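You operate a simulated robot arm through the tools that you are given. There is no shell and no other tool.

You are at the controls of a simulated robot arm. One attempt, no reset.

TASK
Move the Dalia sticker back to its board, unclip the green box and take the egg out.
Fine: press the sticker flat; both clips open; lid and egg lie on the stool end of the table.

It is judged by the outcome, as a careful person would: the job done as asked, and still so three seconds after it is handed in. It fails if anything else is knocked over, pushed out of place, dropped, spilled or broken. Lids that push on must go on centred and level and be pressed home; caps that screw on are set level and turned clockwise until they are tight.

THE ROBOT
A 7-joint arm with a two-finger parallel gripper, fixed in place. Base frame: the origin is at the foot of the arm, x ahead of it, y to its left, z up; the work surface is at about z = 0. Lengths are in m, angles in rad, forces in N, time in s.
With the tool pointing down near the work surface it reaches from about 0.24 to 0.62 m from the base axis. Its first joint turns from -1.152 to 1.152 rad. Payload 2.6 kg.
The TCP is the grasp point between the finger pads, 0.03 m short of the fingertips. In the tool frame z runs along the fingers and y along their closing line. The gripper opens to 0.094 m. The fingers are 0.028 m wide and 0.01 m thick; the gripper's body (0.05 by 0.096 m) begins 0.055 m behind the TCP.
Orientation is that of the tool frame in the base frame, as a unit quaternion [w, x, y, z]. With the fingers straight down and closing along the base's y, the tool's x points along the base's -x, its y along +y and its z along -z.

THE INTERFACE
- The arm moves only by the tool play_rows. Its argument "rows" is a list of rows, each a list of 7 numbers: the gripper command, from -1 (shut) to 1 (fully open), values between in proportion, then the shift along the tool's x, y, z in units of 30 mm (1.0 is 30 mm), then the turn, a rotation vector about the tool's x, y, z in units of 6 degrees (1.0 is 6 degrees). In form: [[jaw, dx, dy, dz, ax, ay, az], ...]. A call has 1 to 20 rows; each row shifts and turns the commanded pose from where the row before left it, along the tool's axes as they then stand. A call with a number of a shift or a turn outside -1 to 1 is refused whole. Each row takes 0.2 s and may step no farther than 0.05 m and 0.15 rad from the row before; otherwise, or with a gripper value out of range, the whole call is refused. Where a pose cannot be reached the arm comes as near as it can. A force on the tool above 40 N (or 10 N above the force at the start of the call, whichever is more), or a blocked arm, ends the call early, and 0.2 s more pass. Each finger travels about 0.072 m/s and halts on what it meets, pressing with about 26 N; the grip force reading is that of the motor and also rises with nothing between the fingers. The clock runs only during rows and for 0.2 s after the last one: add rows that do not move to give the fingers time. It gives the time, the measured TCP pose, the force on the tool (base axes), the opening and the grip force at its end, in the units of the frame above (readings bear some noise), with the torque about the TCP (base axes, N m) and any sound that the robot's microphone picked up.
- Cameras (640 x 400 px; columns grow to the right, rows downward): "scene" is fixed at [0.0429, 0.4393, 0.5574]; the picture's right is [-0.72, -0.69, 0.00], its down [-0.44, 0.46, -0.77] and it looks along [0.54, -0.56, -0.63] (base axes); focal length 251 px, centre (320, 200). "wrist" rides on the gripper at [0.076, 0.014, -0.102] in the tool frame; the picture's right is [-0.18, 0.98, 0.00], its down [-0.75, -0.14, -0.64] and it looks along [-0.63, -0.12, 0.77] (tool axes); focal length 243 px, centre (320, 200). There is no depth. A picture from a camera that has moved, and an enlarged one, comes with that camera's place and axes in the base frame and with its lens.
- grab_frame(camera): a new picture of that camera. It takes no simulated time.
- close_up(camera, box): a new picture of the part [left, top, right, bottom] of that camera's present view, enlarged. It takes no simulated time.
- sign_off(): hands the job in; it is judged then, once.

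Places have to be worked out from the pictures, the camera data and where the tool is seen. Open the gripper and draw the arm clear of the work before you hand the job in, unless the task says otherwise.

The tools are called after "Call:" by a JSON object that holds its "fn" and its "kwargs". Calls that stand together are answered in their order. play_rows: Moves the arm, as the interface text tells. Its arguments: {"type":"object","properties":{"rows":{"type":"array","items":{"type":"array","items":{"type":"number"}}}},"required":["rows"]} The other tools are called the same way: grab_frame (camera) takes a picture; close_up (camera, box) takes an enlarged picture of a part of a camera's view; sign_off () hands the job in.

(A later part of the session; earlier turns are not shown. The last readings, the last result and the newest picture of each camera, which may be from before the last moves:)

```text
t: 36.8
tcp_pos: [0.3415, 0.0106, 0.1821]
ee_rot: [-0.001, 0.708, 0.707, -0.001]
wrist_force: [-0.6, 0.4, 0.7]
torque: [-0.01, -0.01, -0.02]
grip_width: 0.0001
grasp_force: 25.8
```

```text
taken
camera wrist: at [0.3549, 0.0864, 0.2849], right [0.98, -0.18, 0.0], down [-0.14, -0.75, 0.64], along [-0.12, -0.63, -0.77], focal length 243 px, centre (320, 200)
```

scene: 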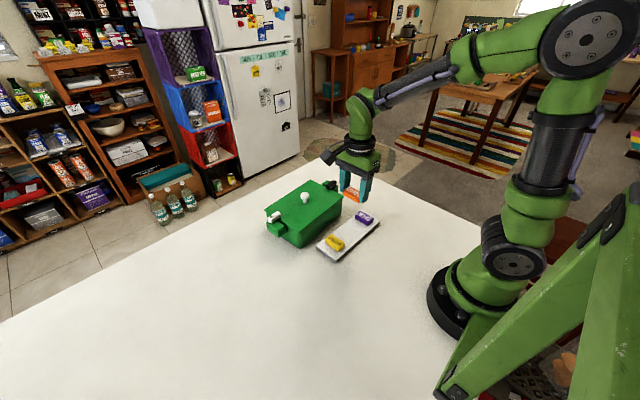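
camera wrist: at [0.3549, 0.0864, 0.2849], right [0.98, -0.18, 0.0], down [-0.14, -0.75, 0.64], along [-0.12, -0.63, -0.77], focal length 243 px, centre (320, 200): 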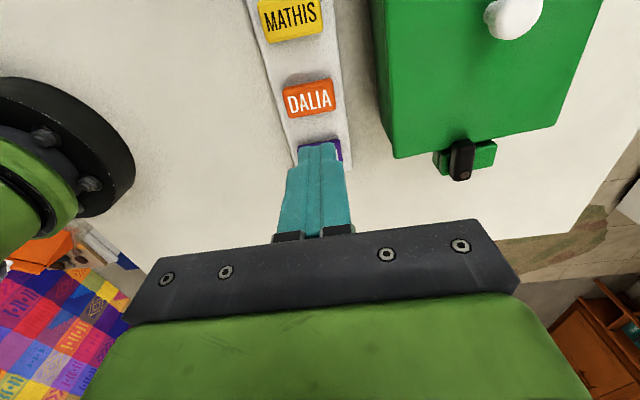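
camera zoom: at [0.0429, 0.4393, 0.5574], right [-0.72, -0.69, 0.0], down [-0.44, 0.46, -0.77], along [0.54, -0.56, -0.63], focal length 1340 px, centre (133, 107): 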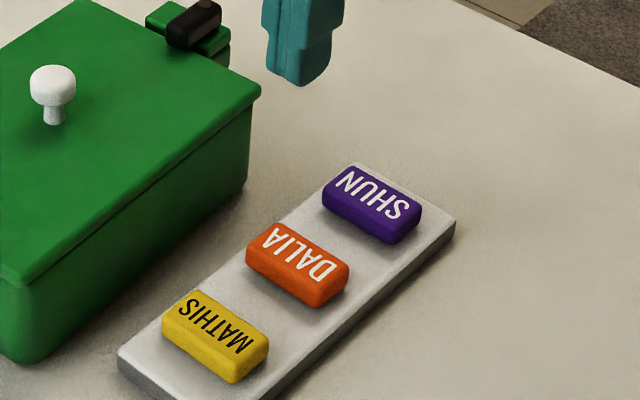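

Dalia is flat on the board, evenly spaced between its neighbours. Next are the clips: I'll turn the tool 180° counter-clockwise seen from above, so I can later twist each clip clockwise within the joint range.

Call:
{"fn": "play_rows", "kwargs": {"rows": [[-1, 0, 0, -0.5, 0, 0, -1], [-1, 0, 0, -0.5, 0, 0, -1], [-1, 0, 0, 0, 0, 0, -1], [-1, 0, 0, 0, 0, 0, -1], [-1, 0, 0, 0, 0, 0, -1], [-1, 0, 0, 0, 0, 0, -1], [-1, 0, 0, 0, 0, 0, -1], [-1, 0, 0, 0, 0, 0, -1], [-1, 0, 0, 0, 0, 0, -1], [-1, 0, 0, 0, 0, 0, -1], [-1, 0, 0, 0, 0, 0, -1], [-1, 0, 0, 0, 0, 0, -1], [-1, 0, 0, 0, 0, 0, -1], [-1, 0, 0, 0, 0, 0, -1], [-1, 0, 0, 0, 0, 0, -1], [-1, 0, 0, 0, 0, 0, -1], [-1, 0, 0, 0, 0, 0, -1], [-1, 0, 0, 0, 0, 0, -1], [-1, 0, 0, 0, 0, 0, -1], [-1, 0, 0, 0, 0, 0, -1]]}}

Call:
{"fn": "play_rows", "kwargs": {"rows": [[-0.3, 0, 0, 0, 0, 0, -1], [-0.3, 0, 0, 0, 0, 0, -1], [-0.3, 0, 0, 0, 0, 0, -1], [-0.3, 0, 0, 0, 0, 0, -1], [-0.3, 0, 0, 0, 0, 0, -1], [-0.3, 0, 0, 0, 0, 0, -1], [-0.3, 0, 0, 0, 0, 0, -1], [-0.3, 0, 0, 0, 0, 0, -1], [-0.3, 0, 0, 0, 0, 0, -1], [-0.3, 0, 0, 0, 0, 0, -1], [-0.3, 0, 0, 0, 0, 0, -0.6]]}}

```text
t: 41.0
tcp_pos: [0.3417, 0.0098, 0.2126]
ee_rot: [0.0, -0.26, 0.966, 0.0]
wrist_force: [0.4, -0.3, 0.4]
torque: [0.03, 0.01, 0.05]
grip_width: 0.0
grasp_force: 25.6
```

```text
t: 43.4
tcp_pos: [0.3416, 0.0103, 0.2125]
ee_rot: [0.0, 0.729, -0.684, 0.0]
wrist_force: [0.0, 0.4, 0.5]
torque: [-0.01, -0.03, -0.01]
grip_width: 0.0332
grasp_force: 0.0
```

The tool now looks toward +y with its closing line square to the box (yaw ≈3.7°). I'm moving over the white clip's pin, estimated at (0.4723, 0.1765).

Call:
{"fn": "play_rows", "kwargs": {"rows": [[-0.3, -0.876, -0.783, 0.12, 0, 0, 0], [-0.3, -0.876, -0.783, 0.12, 0, 0, 0], [-0.3, -0.876, -0.783, 0.12, 0, 0, 0], [-0.3, -0.876, -0.783, 0.12, 0, 0, 0], [-0.3, -0.876, -0.783, 0.12, 0, 0, 0], [-0.3, -0.876, -0.783, 0.12, 0, 0, 0], [-0.3, 0, 0, 0, 0, 0, 0]]}}

Call:
{"fn": "close_up", "kwargs": {"camera": "wrist", "box": [200, 50, 440, 250]}}

Call:
{"fn": "close_up", "kwargs": {"camera": "scene", "box": [240, 130, 350, 250]}}

```text
t: 45.0
tcp_pos: [0.4722, 0.1767, 0.1916]
ee_rot: [0.001, 0.729, -0.685, 0.0]
wrist_force: [-0.5, 0.5, -0.4]
torque: [0.01, -0.02, 0.02]
grip_width: 0.0329
grasp_force: 0.1
```

```text
2.00 times, centred on (320, 150) of wrist
camera zoom: at [0.4622, 0.1004, 0.2929], right [-0.99, 0.12, 0.0], down [0.09, 0.76, 0.64], along [0.08, 0.64, -0.77], focal length 485 px, centre (320, 300)
```

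zoom: 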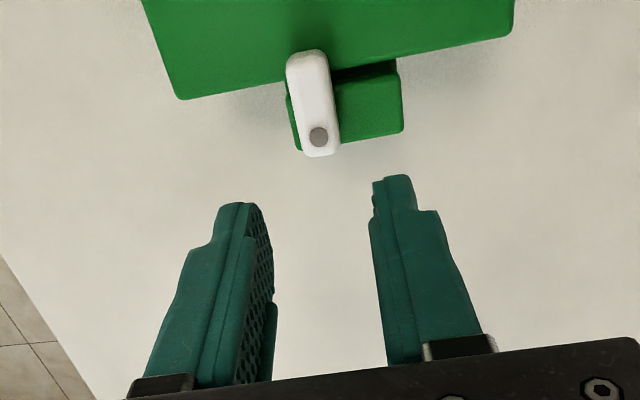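

```text
3.33 times, centred on (295, 190) of scene
camera zoom: at [0.0429, 0.4393, 0.5574], right [-0.72, -0.69, 0.0], down [-0.44, 0.46, -0.77], along [0.54, -0.56, -0.63], focal length 838 px, centre (403, 233)
```

zoom: 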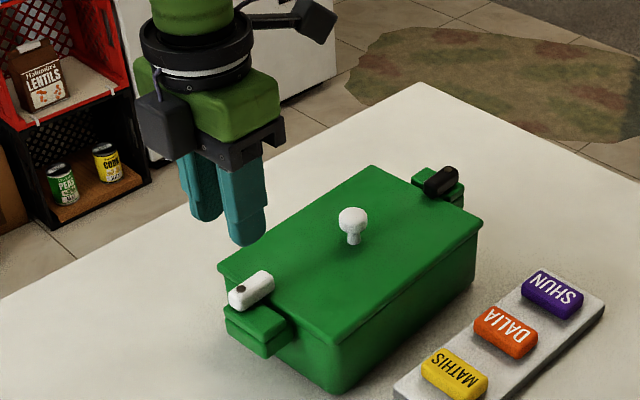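

From this view the white pin is at about (0.4715, 0.1755), with the bar running in to y≈0.144 and about 15 mm wide. The fingers are aligned to straddle it, so I'll lower until they're just above its top.

Call:
{"fn": "play_rows", "kwargs": {"rows": [[-0.3, 0.04, 0, 0.65, 0, 0, 0], [-0.3, 0, 0, 0.65, 0, 0, 0], [-0.3, 0, 0, 0.6, 0, 0, 0], [-0.3, 0, 0, 0, 0, 0, 0]]}}

Call:
{"fn": "close_up", "kwargs": {"camera": "wrist", "box": [200, 50, 440, 250]}}

Call:
{"fn": "close_up", "kwargs": {"camera": "scene", "box": [250, 180, 330, 240]}}

```text
t: 46.0
tcp_pos: [0.4731, 0.176, 0.1338]
ee_rot: [0.0, 0.729, -0.685, 0.0]
wrist_force: [-0.4, -0.2, 0.8]
torque: [0.03, -0.02, -0.03]
grip_width: 0.0331
grasp_force: 0.0
```

```text
2.00 times, centred on (320, 150) of wrist
camera zoom: at [0.4627, 0.0988, 0.236], right [-0.99, 0.12, 0.0], down [0.09, 0.76, 0.64], along [0.08, 0.64, -0.77], focal length 485 px, centre (320, 300)
```

zoom: 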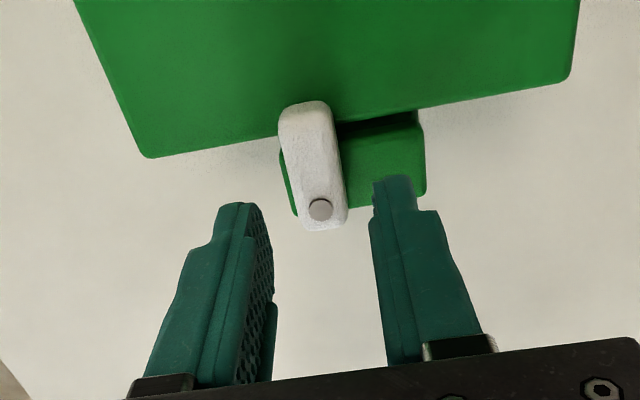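

```text
6.67 times, centred on (290, 210) of scene
camera zoom: at [0.0429, 0.4393, 0.5574], right [-0.72, -0.69, 0.0], down [-0.44, 0.46, -0.77], along [0.54, -0.56, -0.63], focal length 1675 px, centre (520, 133)
```

zoom: 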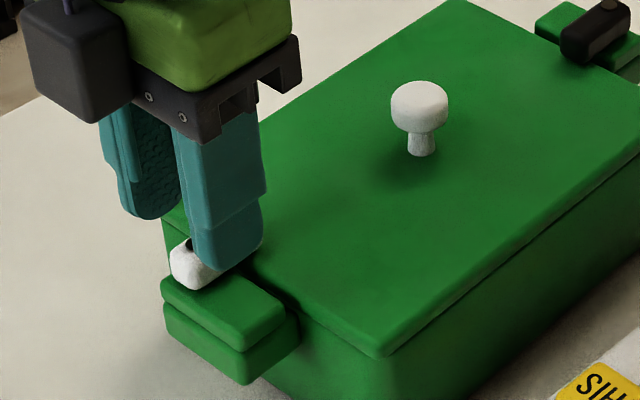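

The pin is centred between the fingers to within about 2 mm. I'll nudge 2 mm and lower in small steps to bring the fingertips alongside the bar, to z≈0.088.

Call:
{"fn": "play_rows", "kwargs": {"rows": [[-0.3, 0.06, 0, 0.2, 0, 0, 0], [-0.3, 0, 0, 0.2, 0, 0, 0], [-0.3, 0, 0, 0.12, 0, 0, 0], [-0.3, 0, 0, 0, 0, 0, 0]]}}

Call:
{"fn": "close_up", "kwargs": {"camera": "wrist", "box": [200, 50, 440, 250]}}

Call:
{"fn": "close_up", "kwargs": {"camera": "scene", "box": [250, 180, 330, 240]}}

```text
t: 47.0
tcp_pos: [0.4722, 0.174, 0.118]
ee_rot: [0.0, 0.728, -0.685, 0.0]
wrist_force: [-0.4, -0.1, 0.1]
torque: [0.04, 0.0, 0.0]
grip_width: 0.0328
grasp_force: 0.2
```

```text
2.00 times, centred on (320, 150) of wrist
camera zoom: at [0.4628, 0.0967, 0.2202], right [-0.99, 0.12, 0.0], down [0.09, 0.76, 0.64], along [0.08, 0.64, -0.77], focal length 485 px, centre (320, 300)
```

zoom: 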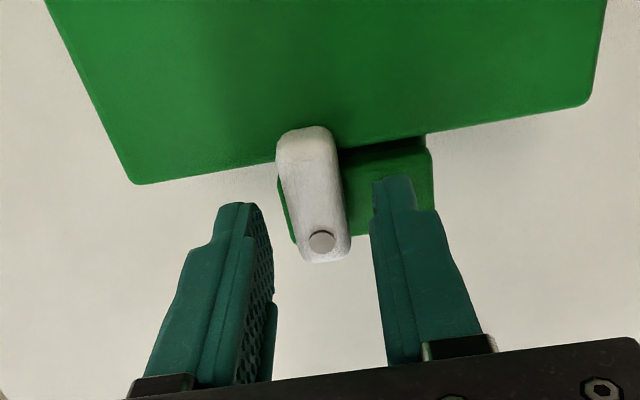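

```text
6.67 times, centred on (290, 210) of scene
camera zoom: at [0.0429, 0.4393, 0.5574], right [-0.72, -0.69, 0.0], down [-0.44, 0.46, -0.77], along [0.54, -0.56, -0.63], focal length 1675 px, centre (520, 133)
```

zoom: 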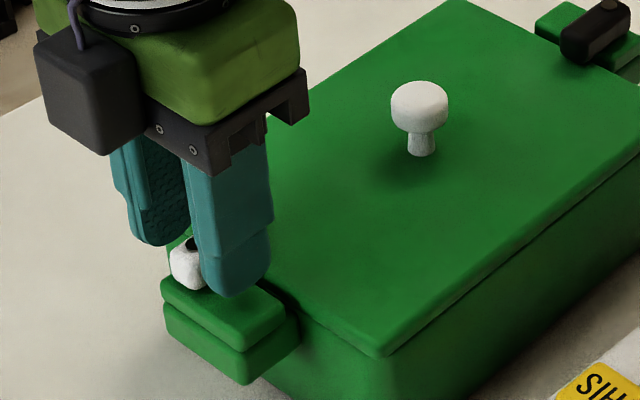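

The fingertips are alongside the bar with no contact. I'll narrow the jaw to about 18 mm, leaving slight slack, and start turning clockwise by 18°.

Call:
{"fn": "play_rows", "kwargs": {"rows": [[-0.5, 0, 0, 0, 0, 0, 0], [-0.62, 0, 0, 0, 0, 0, 0], [-0.62, 0, 0, 0, 0, 0, 0]]}}

Call:
{"fn": "play_rows", "kwargs": {"rows": [[-0.62, 0, 0, 0, 0, 0, 1], [-0.62, 0, 0, 0, 0, 0, 1], [-0.62, 0, 0, 0, 0, 0, 1]]}}

Call:
{"fn": "close_up", "kwargs": {"camera": "wrist", "box": [200, 50, 440, 250]}}

Call:
{"fn": "close_up", "kwargs": {"camera": "scene", "box": [250, 180, 330, 240]}}

```text
t: 47.8
tcp_pos: [0.472, 0.173, 0.1182]
ee_rot: [0.0, 0.729, -0.685, 0.0]
wrist_force: [0.6, -0.3, -0.2]
torque: [-0.01, -0.01, 0.0]
grip_width: 0.0181
grasp_force: 0.0
```

```text
t: 48.6
tcp_pos: [0.4727, 0.1748, 0.1174]
ee_rot: [0.0, -0.612, 0.791, 0.0]
wrist_force: [-0.6, 0.3, -0.7]
torque: [0.02, 0.04, 0.01]
grip_width: 0.0181
grasp_force: 0.3
```

```text
2.00 times, centred on (320, 150) of wrist
camera zoom: at [0.4391, 0.1038, 0.2203], right [-0.91, 0.42, 0.0], down [0.33, 0.69, 0.64], along [0.27, 0.58, -0.77], focal length 485 px, centre (320, 300)
```

zoom: 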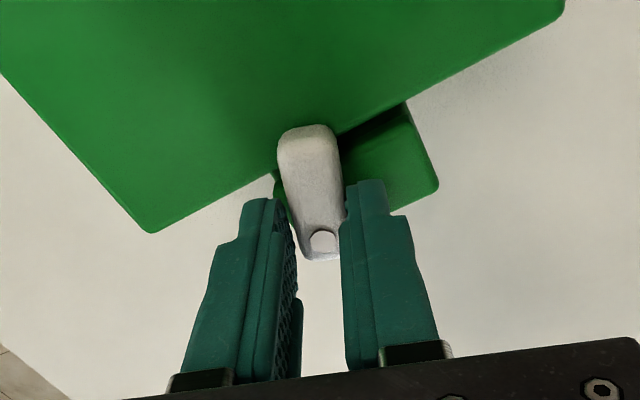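

```text
6.67 times, centred on (290, 210) of scene
camera zoom: at [0.0429, 0.4393, 0.5574], right [-0.72, -0.69, 0.0], down [-0.44, 0.46, -0.77], along [0.54, -0.56, -0.63], focal length 1675 px, centre (520, 133)
```

zoom: 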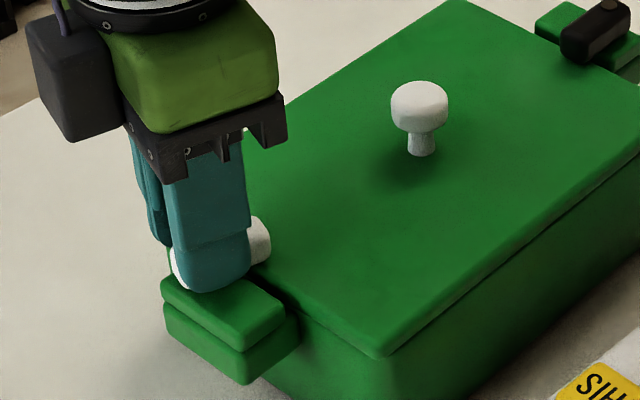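

The bar is turning with the fingers with almost no resistance and the box is still. I'll continue another 42°.

Call:
{"fn": "play_rows", "kwargs": {"rows": [[-0.62, 0, 0, 0, 0, 0, 1], [-0.62, 0, 0, 0, 0, 0, 1], [-0.62, 0, 0, 0, 0, 0, 1], [-0.62, 0, 0, 0, 0, 0, 1], [-0.62, 0, 0, 0, 0, 0, 1], [-0.62, 0, 0, 0, 0, 0, 1], [-0.62, 0, 0, 0, 0, 0, 1]]}}

Call:
{"fn": "close_up", "kwargs": {"camera": "wrist", "box": [200, 50, 440, 250]}}

Call:
{"fn": "close_up", "kwargs": {"camera": "scene", "box": [250, 180, 330, 240]}}

```text
t: 50.2
tcp_pos: [0.4716, 0.1732, 0.1174]
ee_rot: [0.0, -0.288, 0.958, -0.001]
wrist_force: [-2.2, 3.5, -0.6]
torque: [0.08, 0.0, 0.03]
grip_width: 0.0197
grasp_force: 1.6
```

```text
2.00 times, centred on (320, 150) of wrist
camera zoom: at [0.4006, 0.1434, 0.2203], right [-0.39, 0.92, 0.0], down [0.71, 0.3, 0.64], along [0.59, 0.25, -0.77], focal length 485 px, centre (320, 300)
```

zoom: 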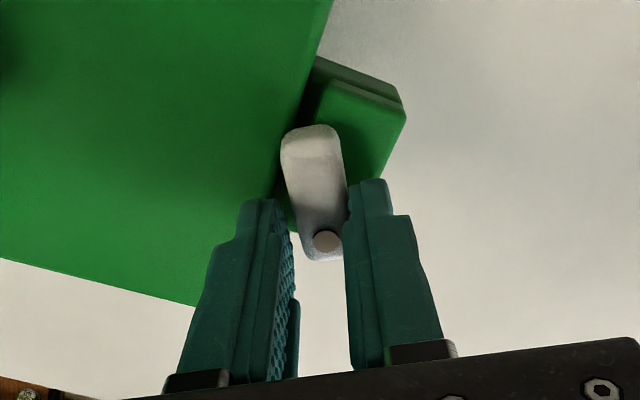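

```text
6.67 times, centred on (290, 210) of scene
camera zoom: at [0.0429, 0.4393, 0.5574], right [-0.72, -0.69, 0.0], down [-0.44, 0.46, -0.77], along [0.54, -0.56, -0.63], focal length 1675 px, centre (520, 133)
```

zoom: 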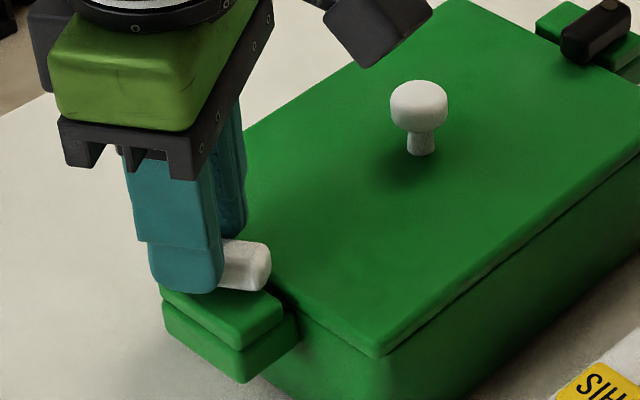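

The clip is about 60° round with light side forces of 3–4 N. I'll give it a touch more slack and go on by 18°.

Call:
{"fn": "play_rows", "kwargs": {"rows": [[-0.58, 0, 0, 0, 0, 0, 0.8], [-0.58, 0, 0, 0, 0, 0, 0.8], [-0.58, 0, 0, 0, 0, 0, 0.8], [-0.58, 0, 0, 0, 0, 0, 0.6]]}}

Call:
{"fn": "close_up", "kwargs": {"camera": "wrist", "box": [200, 50, 440, 250]}}

Call:
{"fn": "close_up", "kwargs": {"camera": "scene", "box": [250, 180, 330, 240]}}

```text
t: 51.2
tcp_pos: [0.4725, 0.174, 0.1177]
ee_rot: [0.0, -0.135, 0.991, 0.0]
wrist_force: [-1.0, 1.7, 0.5]
torque: [0.03, 0.04, -0.03]
grip_width: 0.0214
grasp_force: 1.3
```

```text
2.00 times, centred on (320, 150) of wrist
camera zoom: at [0.395, 0.167, 0.2201], right [-0.09, 1.0, 0.0], down [0.76, 0.07, 0.64], along [0.64, 0.06, -0.77], focal length 485 px, centre (320, 300)
```

zoom: 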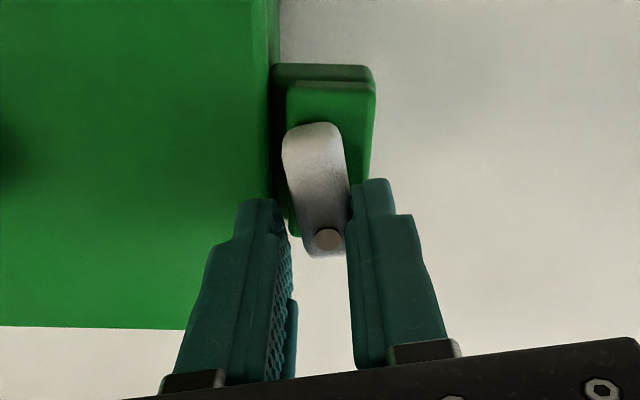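

```text
6.67 times, centred on (290, 210) of scene
camera zoom: at [0.0429, 0.4393, 0.5574], right [-0.72, -0.69, 0.0], down [-0.44, 0.46, -0.77], along [0.54, -0.56, -0.63], focal length 1675 px, centre (520, 133)
```

zoom: 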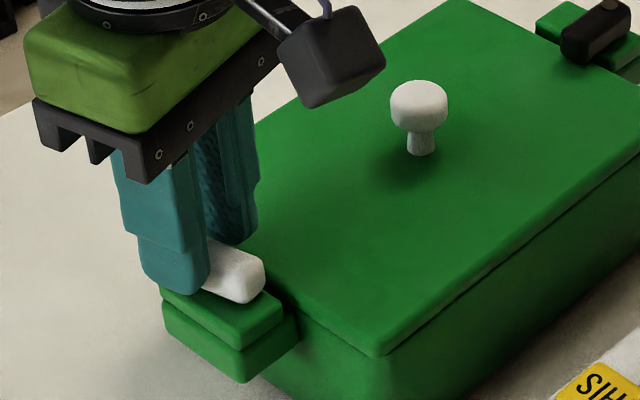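

By my estimate the white bar has turned about 80°. I'll continue another 12° and check the torque for any end stop.

Call:
{"fn": "play_rows", "kwargs": {"rows": [[-0.56, 0, 0, 0, 0, 0, 0.7], [-0.56, 0, 0, 0, 0, 0, 0.7], [-0.56, 0, 0, 0, 0, 0, 0.6]]}}

Call:
{"fn": "close_up", "kwargs": {"camera": "wrist", "box": [200, 50, 440, 250]}}

```text
t: 52.0
tcp_pos: [0.4725, 0.1732, 0.1183]
ee_rot: [0.001, -0.03, 1.0, 0.0]
wrist_force: [-1.1, 1.7, -0.3]
torque: [0.02, 0.02, 0.04]
grip_width: 0.0214
grasp_force: 0.9
```

```text
2.00 times, centred on (320, 150) of wrist
camera zoom: at [0.3952, 0.1831, 0.2202], right [0.12, 0.99, 0.0], down [0.76, -0.09, 0.64], along [0.64, -0.08, -0.77], focal length 485 px, centre (320, 300)
```

zoom: 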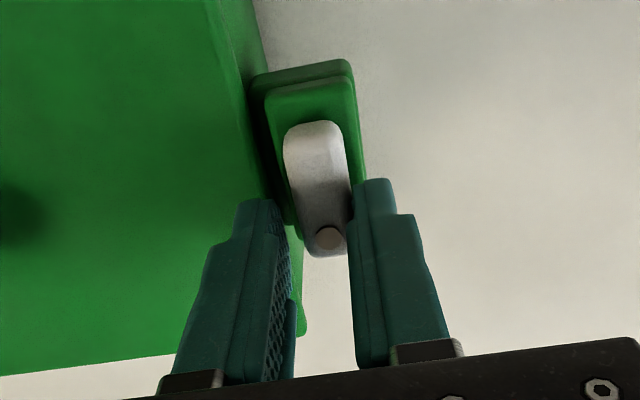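

The white bar is now parallel to the ledge, about 90° round and clear of the lid. I'll open the jaw and rise straight up.

Call:
{"fn": "play_rows", "kwargs": {"rows": [[-0.4, 0, 0, 0, 0, 0, 0], [-0.3, 0, 0, -0.1, 0, 0, 0], [-0.3, 0, 0, -0.5, 0, 0, 0], [-0.3, 0, 0, -1, 0, 0, 0], [-0.3, 0, 0, -1, 0, 0, 0]]}}

Call:
{"fn": "grab_frame", "kwargs": {"camera": "wrist"}}

Call:
{"fn": "close_up", "kwargs": {"camera": "scene", "box": [250, 165, 400, 270]}}

```text
t: 53.2
tcp_pos: [0.4723, 0.1741, 0.1964]
ee_rot: [0.0, -0.032, 1.0, -0.001]
wrist_force: [0.4, -0.2, 0.1]
torque: [-0.02, 0.01, 0.01]
grip_width: 0.0327
grasp_force: 0.1
```

```text
taken
camera wrist: at [0.3949, 0.183, 0.2984], right [0.12, 0.99, 0.0], down [0.76, -0.09, 0.64], along [0.64, -0.08, -0.77], focal length 243 px, centre (320, 200)
```

wrist: 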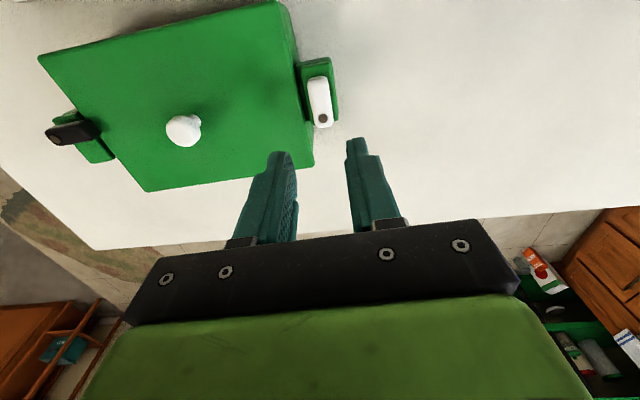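

```text
3.81 times, centred on (325, 218) of scene
camera zoom: at [0.0429, 0.4393, 0.5574], right [-0.72, -0.69, 0.0], down [-0.44, 0.46, -0.77], along [0.54, -0.56, -0.63], focal length 957 px, centre (301, 133)
```

zoom: 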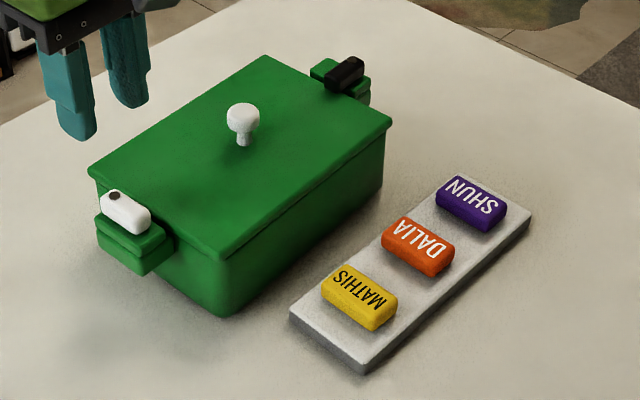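

The white clip is open and the box hasn't shifted. I'll turn the tool back to the starting angle for the black clip and move over its pin at about (0.463, -0.062).

Call:
{"fn": "play_rows", "kwargs": {"rows": [[-0.3, 0, 0, 0, 0, 0, -1], [-0.3, 0, 0, 0, 0, 0, -1], [-0.3, 0, 0, 0, 0, 0, -1], [-0.3, 0, 0, 0, 0, 0, -1], [-0.3, 0, 0, 0, 0, 0, -1], [-0.3, 0, 0, 0, 0, 0, -1], [-0.3, 0, 0, 0, 0, 0, -1], [-0.3, 0, 0, 0, 0, 0, -1], [-0.3, 0, 0, 0, 0, 0, -1], [-0.3, 0, 0, 0, 0, 0, -1], [-0.3, 0, 0, 0, 0, 0, -1], [-0.3, 0, 0, 0, 0, 0, -1], [-0.3, 0, 0, 0, 0, 0, -1], [-0.3, 0, 0, 0, 0, 0, -1], [-0.3, 0, 0, 0, 0, 0, -1]]}}

Call:
{"fn": "play_rows", "kwargs": {"rows": [[-0.3, 0.98, 0.101, 0, 0, 0, 0], [-0.3, 0.98, 0.101, 0, 0, 0, 0], [-0.3, 0.98, 0.101, 0, 0, 0, 0], [-0.3, 0.98, 0.101, 0, 0, 0, 0], [-0.3, 0.98, 0.101, 0, 0, 0, 0], [-0.3, 0.98, 0.101, 0, 0, 0, 0], [-0.3, 0.98, 0.101, 0, 0, 0, 0], [-0.3, 0.98, 0.101, 0, 0, 0, 0], [-0.3, 0, 0, 0, 0, 0, 0]]}}

Call:
{"fn": "grab_frame", "kwargs": {"camera": "wrist"}}

Call:
{"fn": "close_up", "kwargs": {"camera": "wrist", "box": [200, 50, 440, 250]}}

```text
t: 56.4
tcp_pos: [0.4724, 0.1727, 0.1959]
ee_rot: [0.0, 0.73, -0.683, 0.0]
wrist_force: [0.1, 0.6, -0.4]
torque: [-0.01, 0.0, 0.02]
grip_width: 0.033
grasp_force: 0.1
```

```text
t: 58.4
tcp_pos: [0.4632, -0.065, 0.1958]
ee_rot: [0.0, 0.728, -0.686, 0.0]
wrist_force: [0.5, -0.1, -0.3]
torque: [0.04, 0.02, 0.0]
grip_width: 0.0334
grasp_force: 0.1
```

```text
taken
camera wrist: at [0.4536, -0.1404, 0.2984], right [-0.99, 0.12, 0.0], down [0.09, 0.76, 0.64], along [0.08, 0.64, -0.77], focal length 243 px, centre (320, 200)
```

wrist: 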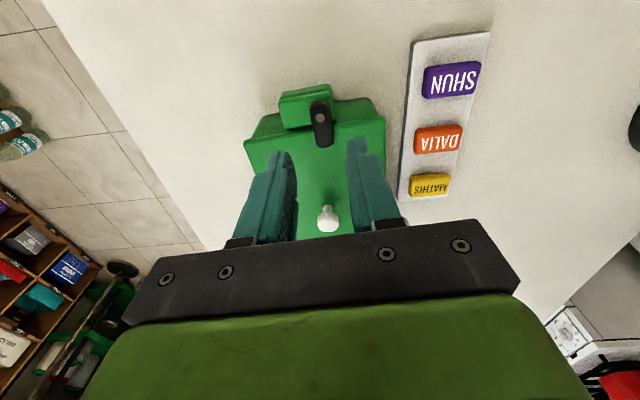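

```text
2.00 times, centred on (320, 150) of wrist
camera zoom: at [0.4536, -0.1404, 0.2984], right [-0.99, 0.12, 0.0], down [0.09, 0.76, 0.64], along [0.08, 0.64, -0.77], focal length 485 px, centre (320, 300)
```

zoom: 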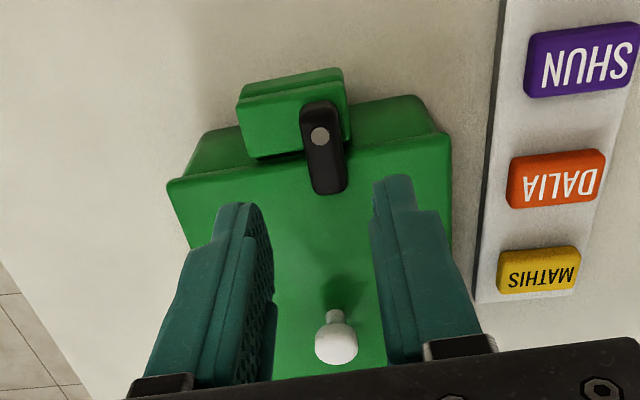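

The black pin reads at (0.4627, -0.064), right under the tool. I'll lower to just above the clip.

Call:
{"fn": "play_rows", "kwargs": {"rows": [[-0.3, -0.03, 0, 0.7, 0, 0, 0], [-0.3, 0, 0, 0.7, 0, 0, 0], [-0.3, 0, 0, 0.66, 0, 0, 0], [-0.3, 0, 0, 0, 0, 0, 0]]}}

Call:
{"fn": "close_up", "kwargs": {"camera": "wrist", "box": [200, 50, 440, 250]}}

Call:
{"fn": "close_up", "kwargs": {"camera": "scene", "box": [300, 150, 380, 210]}}

```text
t: 59.4
tcp_pos: [0.4641, -0.0607, 0.1339]
ee_rot: [0.0, 0.729, -0.685, 0.0]
wrist_force: [-0.3, 0.1, -0.4]
torque: [-0.03, -0.01, 0.01]
grip_width: 0.0328
grasp_force: 0.1
```

```text
2.00 times, centred on (320, 150) of wrist
camera zoom: at [0.453, -0.1382, 0.2364], right [-0.99, 0.12, 0.0], down [0.09, 0.76, 0.64], along [0.08, 0.64, -0.77], focal length 485 px, centre (320, 300)
```

zoom: 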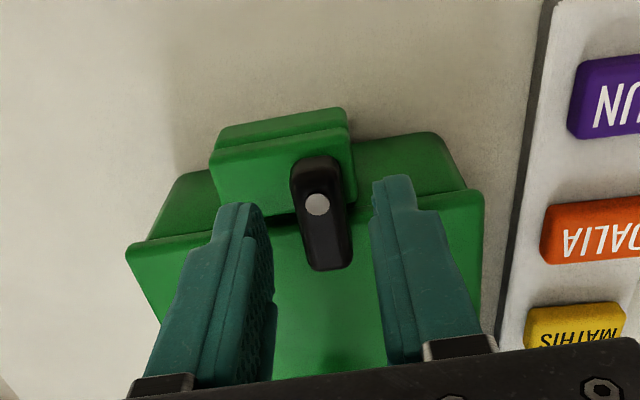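

```text
6.67 times, centred on (340, 180) of scene
camera zoom: at [0.0429, 0.4393, 0.5574], right [-0.72, -0.69, 0.0], down [-0.44, 0.46, -0.77], along [0.54, -0.56, -0.63], focal length 1675 px, centre (187, 333)
```

zoom: 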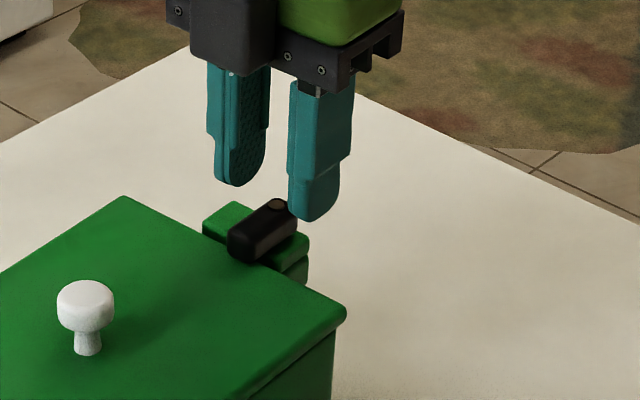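

The pin is about 3 mm to the -y side of the tool centre. I'll correct that and lower alongside the bar to the same height that worked before.

Call:
{"fn": "play_rows", "kwargs": {"rows": [[-0.3, 0.09, 0, 0.2, 0, 0, 0], [-0.3, 0, 0, 0.2, 0, 0, 0], [-0.3, 0, 0, 0.13, 0, 0, 0], [-0.3, 0, 0, 0, 0, 0, 0]]}}

Call:
{"fn": "close_up", "kwargs": {"camera": "wrist", "box": [200, 50, 440, 250]}}

Call:
{"fn": "close_up", "kwargs": {"camera": "scene", "box": [300, 150, 380, 210]}}

```text
t: 60.4
tcp_pos: [0.4634, -0.0636, 0.1182]
ee_rot: [-0.001, 0.728, -0.685, 0.001]
wrist_force: [-0.1, 0.2, 0.2]
torque: [0.01, 0.0, -0.01]
grip_width: 0.0327
grasp_force: 0.1
```

```text
2.00 times, centred on (320, 150) of wrist
camera zoom: at [0.4533, -0.1411, 0.2204], right [-0.99, 0.12, 0.0], down [0.09, 0.76, 0.64], along [0.08, 0.64, -0.77], focal length 485 px, centre (320, 300)
```

zoom: 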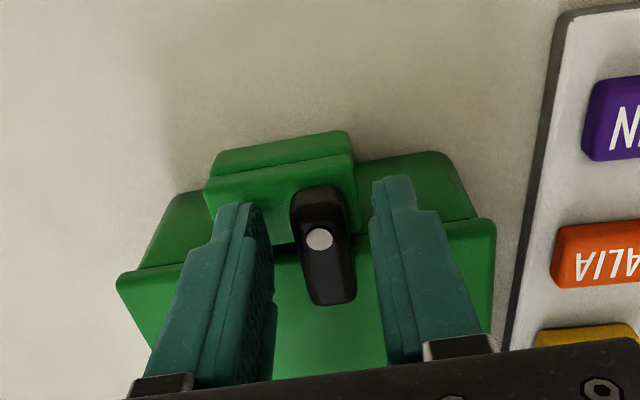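

```text
6.67 times, centred on (340, 180) of scene
camera zoom: at [0.0429, 0.4393, 0.5574], right [-0.72, -0.69, 0.0], down [-0.44, 0.46, -0.77], along [0.54, -0.56, -0.63], focal length 1675 px, centre (187, 333)
```

zoom: 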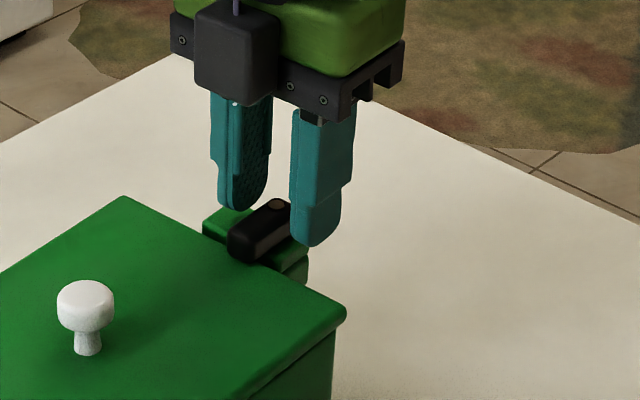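

The geometry matches the white clip. I'll narrow the jaw and turn clockwise by 60°.

Call:
{"fn": "play_rows", "kwargs": {"rows": [[-0.5, 0, 0, 0, 0, 0, 0], [-0.6, 0, 0, 0, 0, 0, 0], [-0.6, 0, 0, 0, 0, 0, 0], [-0.6, 0, 0, 0, 0, 0, 1], [-0.6, 0, 0, 0, 0, 0, 1], [-0.6, 0, 0, 0, 0, 0, 1], [-0.6, 0, 0, 0, 0, 0, 1]]}}

Call:
{"fn": "close_up", "kwargs": {"camera": "wrist", "box": [200, 50, 440, 250]}}

Call:
{"fn": "close_up", "kwargs": {"camera": "scene", "box": [300, 150, 380, 210]}}

```text
t: 62.0
tcp_pos: [0.4632, -0.0638, 0.1178]
ee_rot: [0.001, -0.57, 0.822, 0.0]
wrist_force: [-0.6, 0.4, -0.5]
torque: [0.02, 0.01, 0.05]
grip_width: 0.0188
grasp_force: 0.1
```

```text
2.00 times, centred on (320, 150) of wrist
camera zoom: at [0.423, -0.1307, 0.2206], right [-0.86, 0.52, 0.0], down [0.4, 0.66, 0.64], along [0.33, 0.55, -0.77], focal length 485 px, centre (320, 300)
```

zoom: 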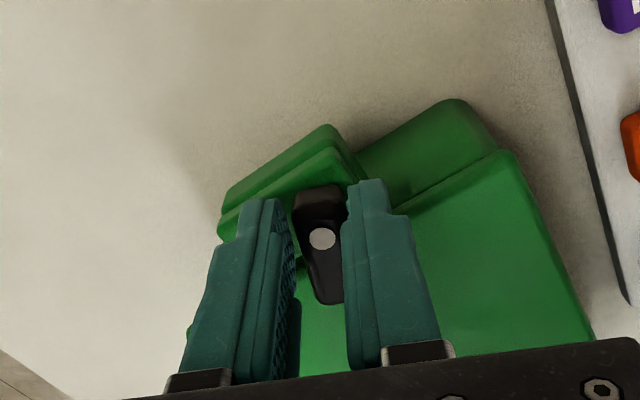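

```text
6.67 times, centred on (340, 180) of scene
camera zoom: at [0.0429, 0.4393, 0.5574], right [-0.72, -0.69, 0.0], down [-0.44, 0.46, -0.77], along [0.54, -0.56, -0.63], focal length 1675 px, centre (187, 333)
```

zoom: 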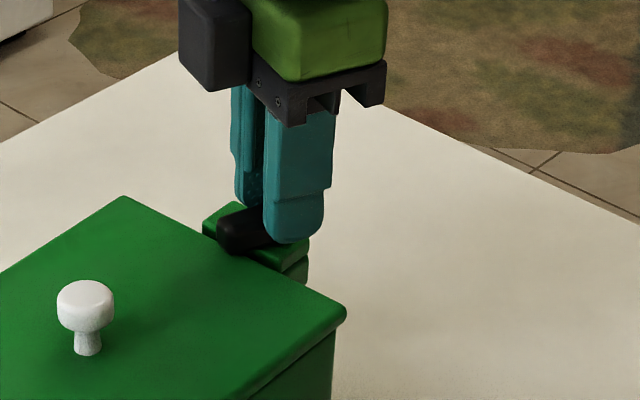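

The black clip is turning freely with the tool. I'll continue another 48°, watching torque and forces.

Call:
{"fn": "play_rows", "kwargs": {"rows": [[-0.6, 0, 0, 0, 0, 0, 1], [-0.6, 0, 0, 0, 0, 0, 1], [-0.6, 0, 0, 0, 0, 0, 1], [-0.6, 0, 0, 0, 0, 0, 1], [-0.6, 0, 0, 0, 0, 0, 1], [-0.6, 0, 0, 0, 0, 0, 1], [-0.6, 0, 0, 0, 0, 0, 1], [-0.6, 0, 0, 0, 0, 0, 1]]}}

Call:
{"fn": "close_up", "kwargs": {"camera": "wrist", "box": [200, 50, 440, 250]}}

Call:
{"fn": "close_up", "kwargs": {"camera": "scene", "box": [300, 150, 380, 210]}}

```text
t: 63.8
tcp_pos: [0.4621, -0.0649, 0.1183]
ee_rot: [0.0, -0.186, 0.982, 0.001]
wrist_force: [-0.9, 0.6, -0.4]
torque: [-0.01, 0.02, 0.02]
grip_width: 0.0191
grasp_force: 0.5
```

```text
2.00 times, centred on (320, 150) of wrist
camera zoom: at [0.3868, -0.0788, 0.2203], right [-0.19, 0.98, 0.0], down [0.75, 0.14, 0.64], along [0.63, 0.12, -0.77], focal length 485 px, centre (320, 300)
```

zoom: 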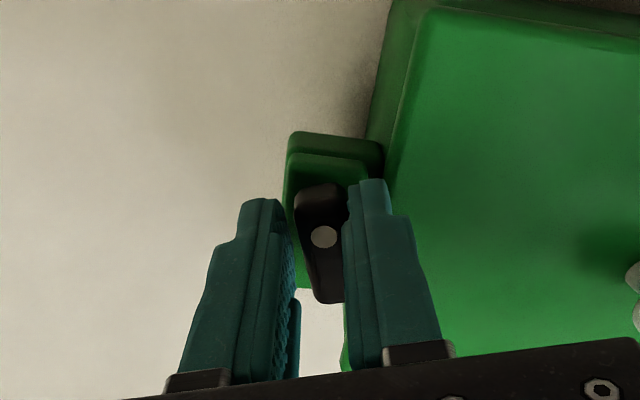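

```text
6.67 times, centred on (340, 180) of scene
camera zoom: at [0.0429, 0.4393, 0.5574], right [-0.72, -0.69, 0.0], down [-0.44, 0.46, -0.77], along [0.54, -0.56, -0.63], focal length 1675 px, centre (187, 333)
```

zoom: 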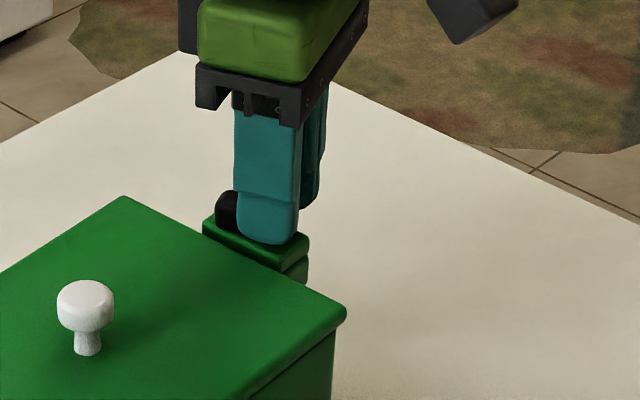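

I'm at 72° with no resistance; 20° more brings the bar parallel to the ledge.

Call:
{"fn": "play_rows", "kwargs": {"rows": [[-0.58, 0, 0, 0, 0, 0, 0.9], [-0.58, 0, 0, 0, 0, 0, 0.9], [-0.58, 0, 0, 0, 0, 0, 0.9], [-0.58, 0, 0, 0, 0, 0, 0.6]]}}

Call:
{"fn": "play_rows", "kwargs": {"rows": [[-0.4, 0, 0, 0, 0, 0, 0], [-0.3, 0, 0, -0.1, 0, 0, 0], [-0.3, 0, 0, -0.5, 0, 0, 0], [-0.3, 0, 0, -1, 0, 0, 0], [-0.3, 0, 0, -1, 0, 0, 0]]}}

Call:
{"fn": "grab_frame", "kwargs": {"camera": "wrist"}}

Call:
{"fn": "close_up", "kwargs": {"camera": "scene", "box": [250, 165, 400, 270]}}

```text
t: 64.8
tcp_pos: [0.4644, -0.0646, 0.1179]
ee_rot: [0.0, -0.015, 1.0, 0.001]
wrist_force: [-0.2, 0.8, -1.0]
torque: [0.0, 0.05, 0.05]
grip_width: 0.0206
grasp_force: 1.0
```

```text
t: 66.0
tcp_pos: [0.4625, -0.0644, 0.1972]
ee_rot: [0.0, -0.015, 1.0, 0.0]
wrist_force: [-0.2, 0.1, -0.1]
torque: [-0.01, 0.01, 0.0]
grip_width: 0.0329
grasp_force: 0.1
```

```text
taken
camera wrist: at [0.3859, -0.0535, 0.2988], right [0.15, 0.99, 0.0], down [0.76, -0.12, 0.64], along [0.63, -0.1, -0.77], focal length 243 px, centre (320, 200)
```

wrist: 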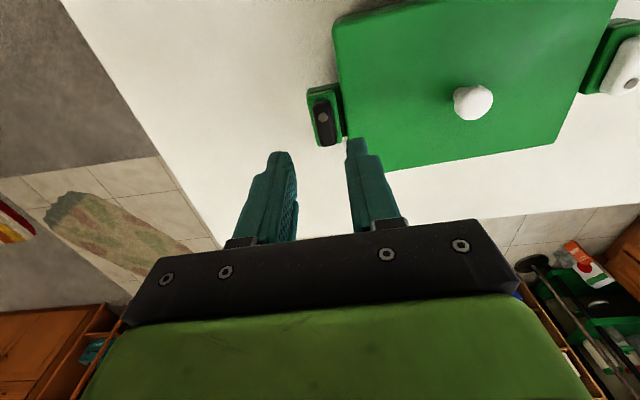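

```text
3.81 times, centred on (325, 218) of scene
camera zoom: at [0.0429, 0.4393, 0.5574], right [-0.72, -0.69, 0.0], down [-0.44, 0.46, -0.77], along [0.54, -0.56, -0.63], focal length 957 px, centre (301, 133)
```

zoom: 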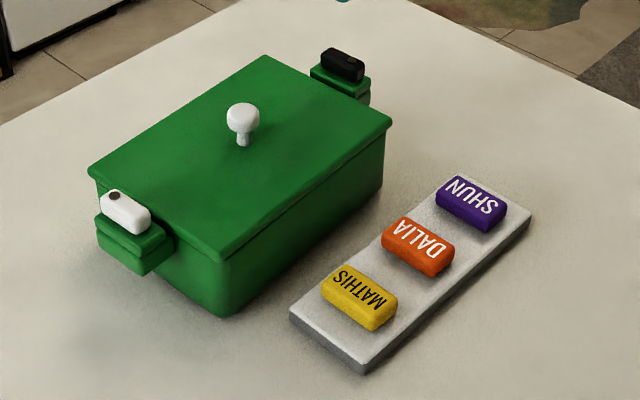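

Both clips lie along their ledges, off the lid, and nothing has moved. Next is the lid: I'll go over the knob (near (0.467, 0.057)), aligned with the box, and take a look.

Call:
{"fn": "play_rows", "kwargs": {"rows": [[0.0, -0.054, 0.808, 0, 0, 0, 0], [0.2, -0.054, 0.808, 0, 0, 0, 0], [0.2, -0.054, 0.808, 0, 0, 0, 0], [0.2, -0.054, 0.808, 0, 0, 0, 0], [0.2, -0.054, 0.808, 0, 0, 0, -0.33], [0.2, 0, 0, 0, 0, 0, 0]]}}

Call:
{"fn": "grab_frame", "kwargs": {"camera": "wrist"}}

Call:
{"fn": "close_up", "kwargs": {"camera": "wrist", "box": [220, 50, 420, 200]}}

Call:
{"fn": "close_up", "kwargs": {"camera": "scene", "box": [250, 150, 350, 225]}}

```text
t: 67.4
tcp_pos: [0.468, 0.0577, 0.1972]
ee_rot: [0.0, -0.033, 0.999, 0.0]
wrist_force: [0.4, 0.3, 0.3]
torque: [0.0, 0.01, -0.02]
grip_width: 0.0565
grasp_force: 0.0
```

```text
taken
camera wrist: at [0.3904, 0.0668, 0.2986], right [0.12, 0.99, 0.0], down [0.76, -0.09, 0.64], along [0.64, -0.08, -0.77], focal length 243 px, centre (320, 200)
```

wrist: 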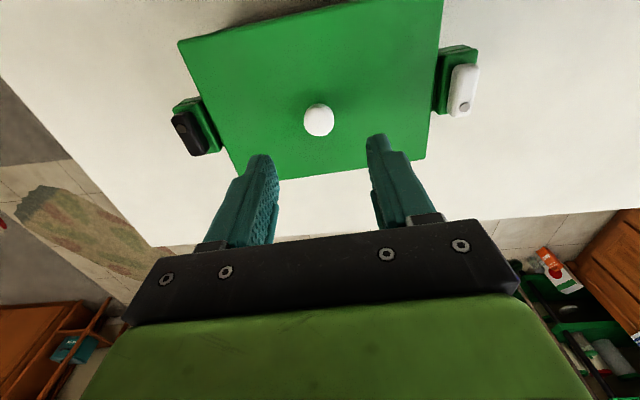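

```text
2.67 times, centred on (320, 125) of wrist
camera zoom: at [0.3904, 0.0668, 0.2986], right [0.12, 0.99, 0.0], down [0.76, -0.09, 0.64], along [0.64, -0.08, -0.77], focal length 647 px, centre (320, 400)
```

zoom: 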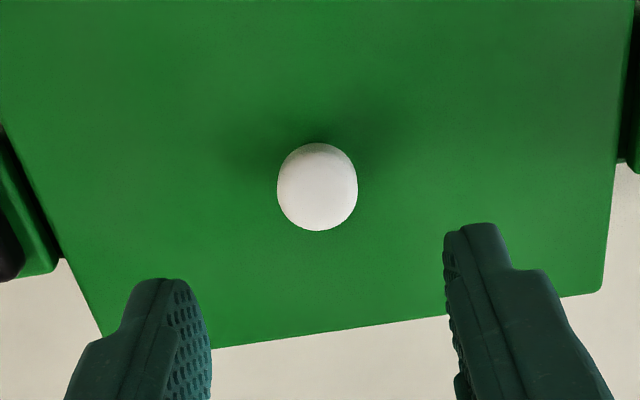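

```text
5.33 times, centred on (300, 188) of scene
camera zoom: at [0.0429, 0.4393, 0.5574], right [-0.72, -0.69, 0.0], down [-0.44, 0.46, -0.77], along [0.54, -0.56, -0.63], focal length 1340 px, centre (427, 267)
```

zoom: 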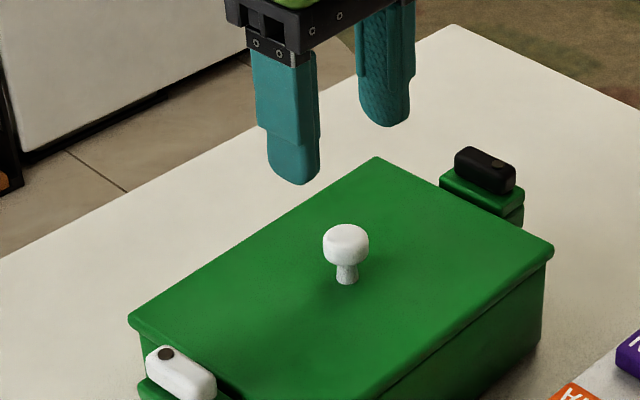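

The knob is centred at about (0.4666, 0.0575), with a head about 25 mm across, directly under the tool. I'll lower around it.

Call:
{"fn": "play_rows", "kwargs": {"rows": [[0.2, 0, 0, 0.7, 0, 0, 0], [0.2, 0, 0, 0.7, 0, 0, 0], [0.2, 0, 0, 0.7, 0, 0, 0], [0.2, 0, 0, 0.4, 0, 0, 0], [0.2, 0, 0, 0, 0, 0, 0]]}}

Call:
{"fn": "close_up", "kwargs": {"camera": "scene", "box": [265, 150, 345, 210]}}

Call:
{"fn": "close_up", "kwargs": {"camera": "wrist", "box": [220, 80, 420, 230]}}

```text
t: 68.6
tcp_pos: [0.4666, 0.0558, 0.1203]
ee_rot: [-0.001, -0.033, 0.999, 0.001]
wrist_force: [0.0, 0.5, -0.4]
torque: [-0.01, -0.01, 0.01]
grip_width: 0.0563
grasp_force: 0.0
```

```text
6.67 times, centred on (305, 180) of scene
camera zoom: at [0.0429, 0.4393, 0.5574], right [-0.72, -0.69, 0.0], down [-0.44, 0.46, -0.77], along [0.54, -0.56, -0.63], focal length 1675 px, centre (420, 333)
```

zoom: 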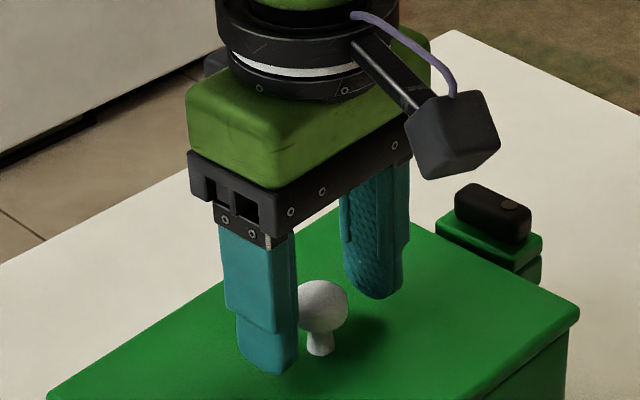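

```text
2.67 times, centred on (320, 155) of wrist
camera zoom: at [0.3899, 0.0656, 0.2232], right [0.12, 0.99, 0.0], down [0.76, -0.09, 0.64], along [0.64, -0.08, -0.77], focal length 647 px, centre (320, 320)
```

zoom: 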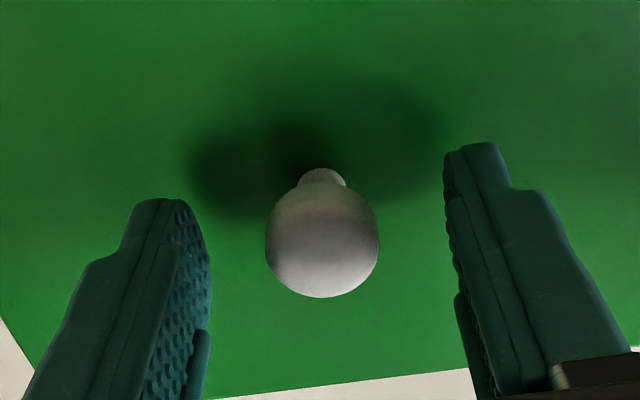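

The knob sits centred between the pads. I'll close on it.

Call:
{"fn": "play_rows", "kwargs": {"rows": [[-0.2, 0, 0, 0, 0, 0, 0], [-0.4, 0, 0, 0, 0, 0, 0], [-0.5, 0, 0, 0, 0, 0, 0], [-0.6, 0, 0, 0, 0, 0, 0], [-0.6, 0, 0, 0, 0, 0, 0]]}}

Call:
{"fn": "close_up", "kwargs": {"camera": "wrist", "box": [220, 80, 420, 230]}}

```text
t: 69.8
tcp_pos: [0.4665, 0.0568, 0.1206]
ee_rot: [0.0, -0.033, 0.999, 0.0]
wrist_force: [0.9, 0.9, 0.1]
torque: [0.01, -0.02, 0.0]
grip_width: 0.0234
grasp_force: 26.2
```

```text
2.67 times, centred on (320, 155) of wrist
camera zoom: at [0.3899, 0.0656, 0.2234], right [0.12, 0.99, 0.0], down [0.76, -0.09, 0.64], along [0.64, -0.08, -0.77], focal length 647 px, centre (320, 320)
```

zoom: 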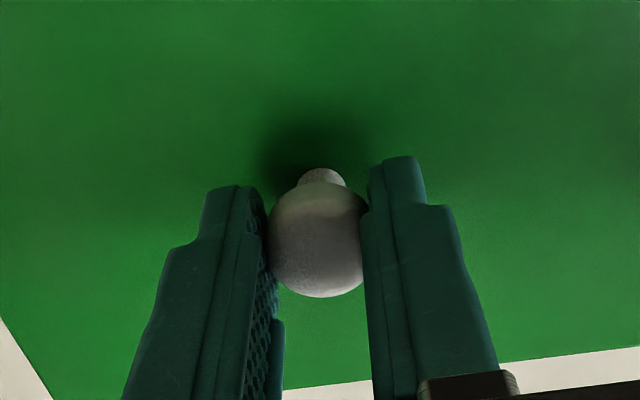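

The knob is held at 23.4 mm and 26 N. I'll lift slowly straight up and check whether the lid comes away level without lifting the box.

Call:
{"fn": "play_rows", "kwargs": {"rows": [[-0.6, 0, 0, -0.1, 0, 0, 0], [-0.6, 0, 0, -0.15, 0, 0, 0], [-0.6, 0, 0, -0.25, 0, 0, 0], [-0.6, 0, 0, -0.3, 0, 0, 0]]}}

Call:
{"fn": "close_up", "kwargs": {"camera": "scene", "box": [250, 130, 390, 250]}}

```text
t: 70.8
tcp_pos: [0.4677, 0.0579, 0.1463]
ee_rot: [0.0, -0.033, 0.999, -0.001]
wrist_force: [0.3, 0.6, -0.8]
torque: [0.02, -0.01, 0.0]
grip_width: 0.0236
grasp_force: 25.9
heard: snap
```

```text
3.33 times, centred on (320, 190) of scene
camera zoom: at [0.0429, 0.4393, 0.5574], right [-0.72, -0.69, 0.0], down [-0.44, 0.46, -0.77], along [0.54, -0.56, -0.63], focal length 838 px, centre (320, 233)
```

zoom: 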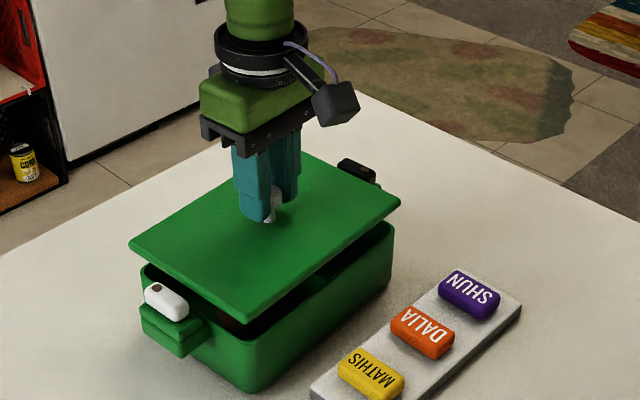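

The lid popped free with a snap and hangs level while the box stayed put. I'll raise it well clear and carry it over the stool end.

Call:
{"fn": "play_rows", "kwargs": {"rows": [[-0.6, 0, 0, -0.6, 0, 0, 0], [-0.6, 0, 0, -0.8, 0, 0, 0], [-0.6, 0, 0, -0.8, 0, 0, 0], [-0.6, 0, 0, -0.3, 0, 0, 0], [-0.6, -0.02, -0.5, 0, 0, 0, 0], [-0.6, -0.022, -0.85, 0, 0, 0, 0], [-0.6, -0.022, -0.85, 0, 0, 0, 0], [-0.6, -0.022, -0.85, 0, 0, 0, 0], [-0.6, -0.022, -0.85, 0, 0, 0, 0], [-0.6, -0.022, -0.85, 0, 0, 0, 0], [-0.6, -0.022, -0.85, 0, 0, 0, 0], [-0.6, -0.022, -0.85, 0, 0, 0, 0], [-0.6, -0.022, -0.85, 0, 0, 0, 0], [-0.6, -0.02, -0.66, 0, 0, 0, 0], [-0.6, 0, 0, 0, 0, 0, 0]]}}

Call:
{"fn": "grab_frame", "kwargs": {"camera": "scene"}}

Call:
{"fn": "grab_frame", "kwargs": {"camera": "wrist"}}

```text
t: 74.0
tcp_pos: [0.4906, -0.1807, 0.22]
ee_rot: [-0.001, -0.033, 0.999, 0.0]
wrist_force: [0.3, 0.8, -0.1]
torque: [-0.01, 0.02, -0.01]
grip_width: 0.0236
grasp_force: 26.1
```

```text
taken
```

scene: 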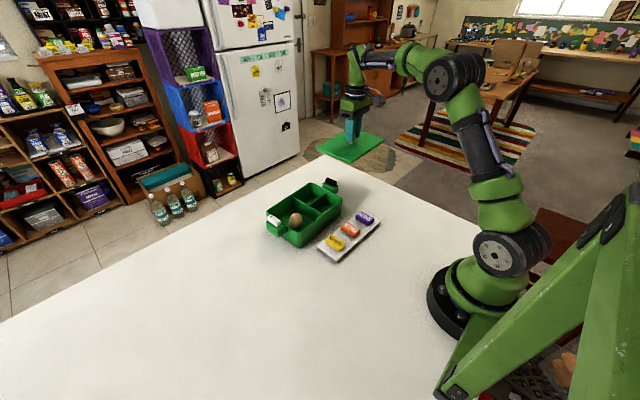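

```text
taken
camera wrist: at [0.413, -0.1717, 0.3222], right [0.12, 0.99, 0.0], down [0.76, -0.09, 0.64], along [0.64, -0.08, -0.77], focal length 243 px, centre (320, 200)
```

wrist: 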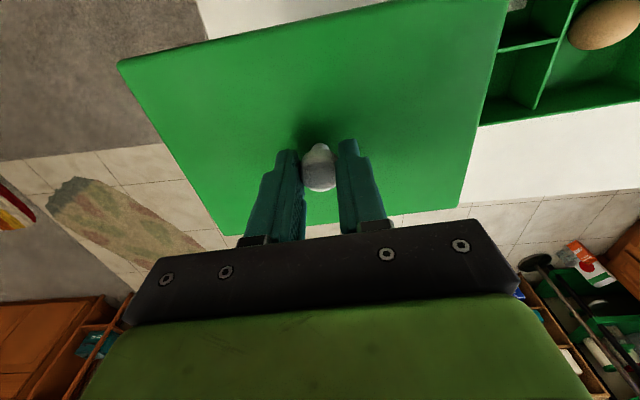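

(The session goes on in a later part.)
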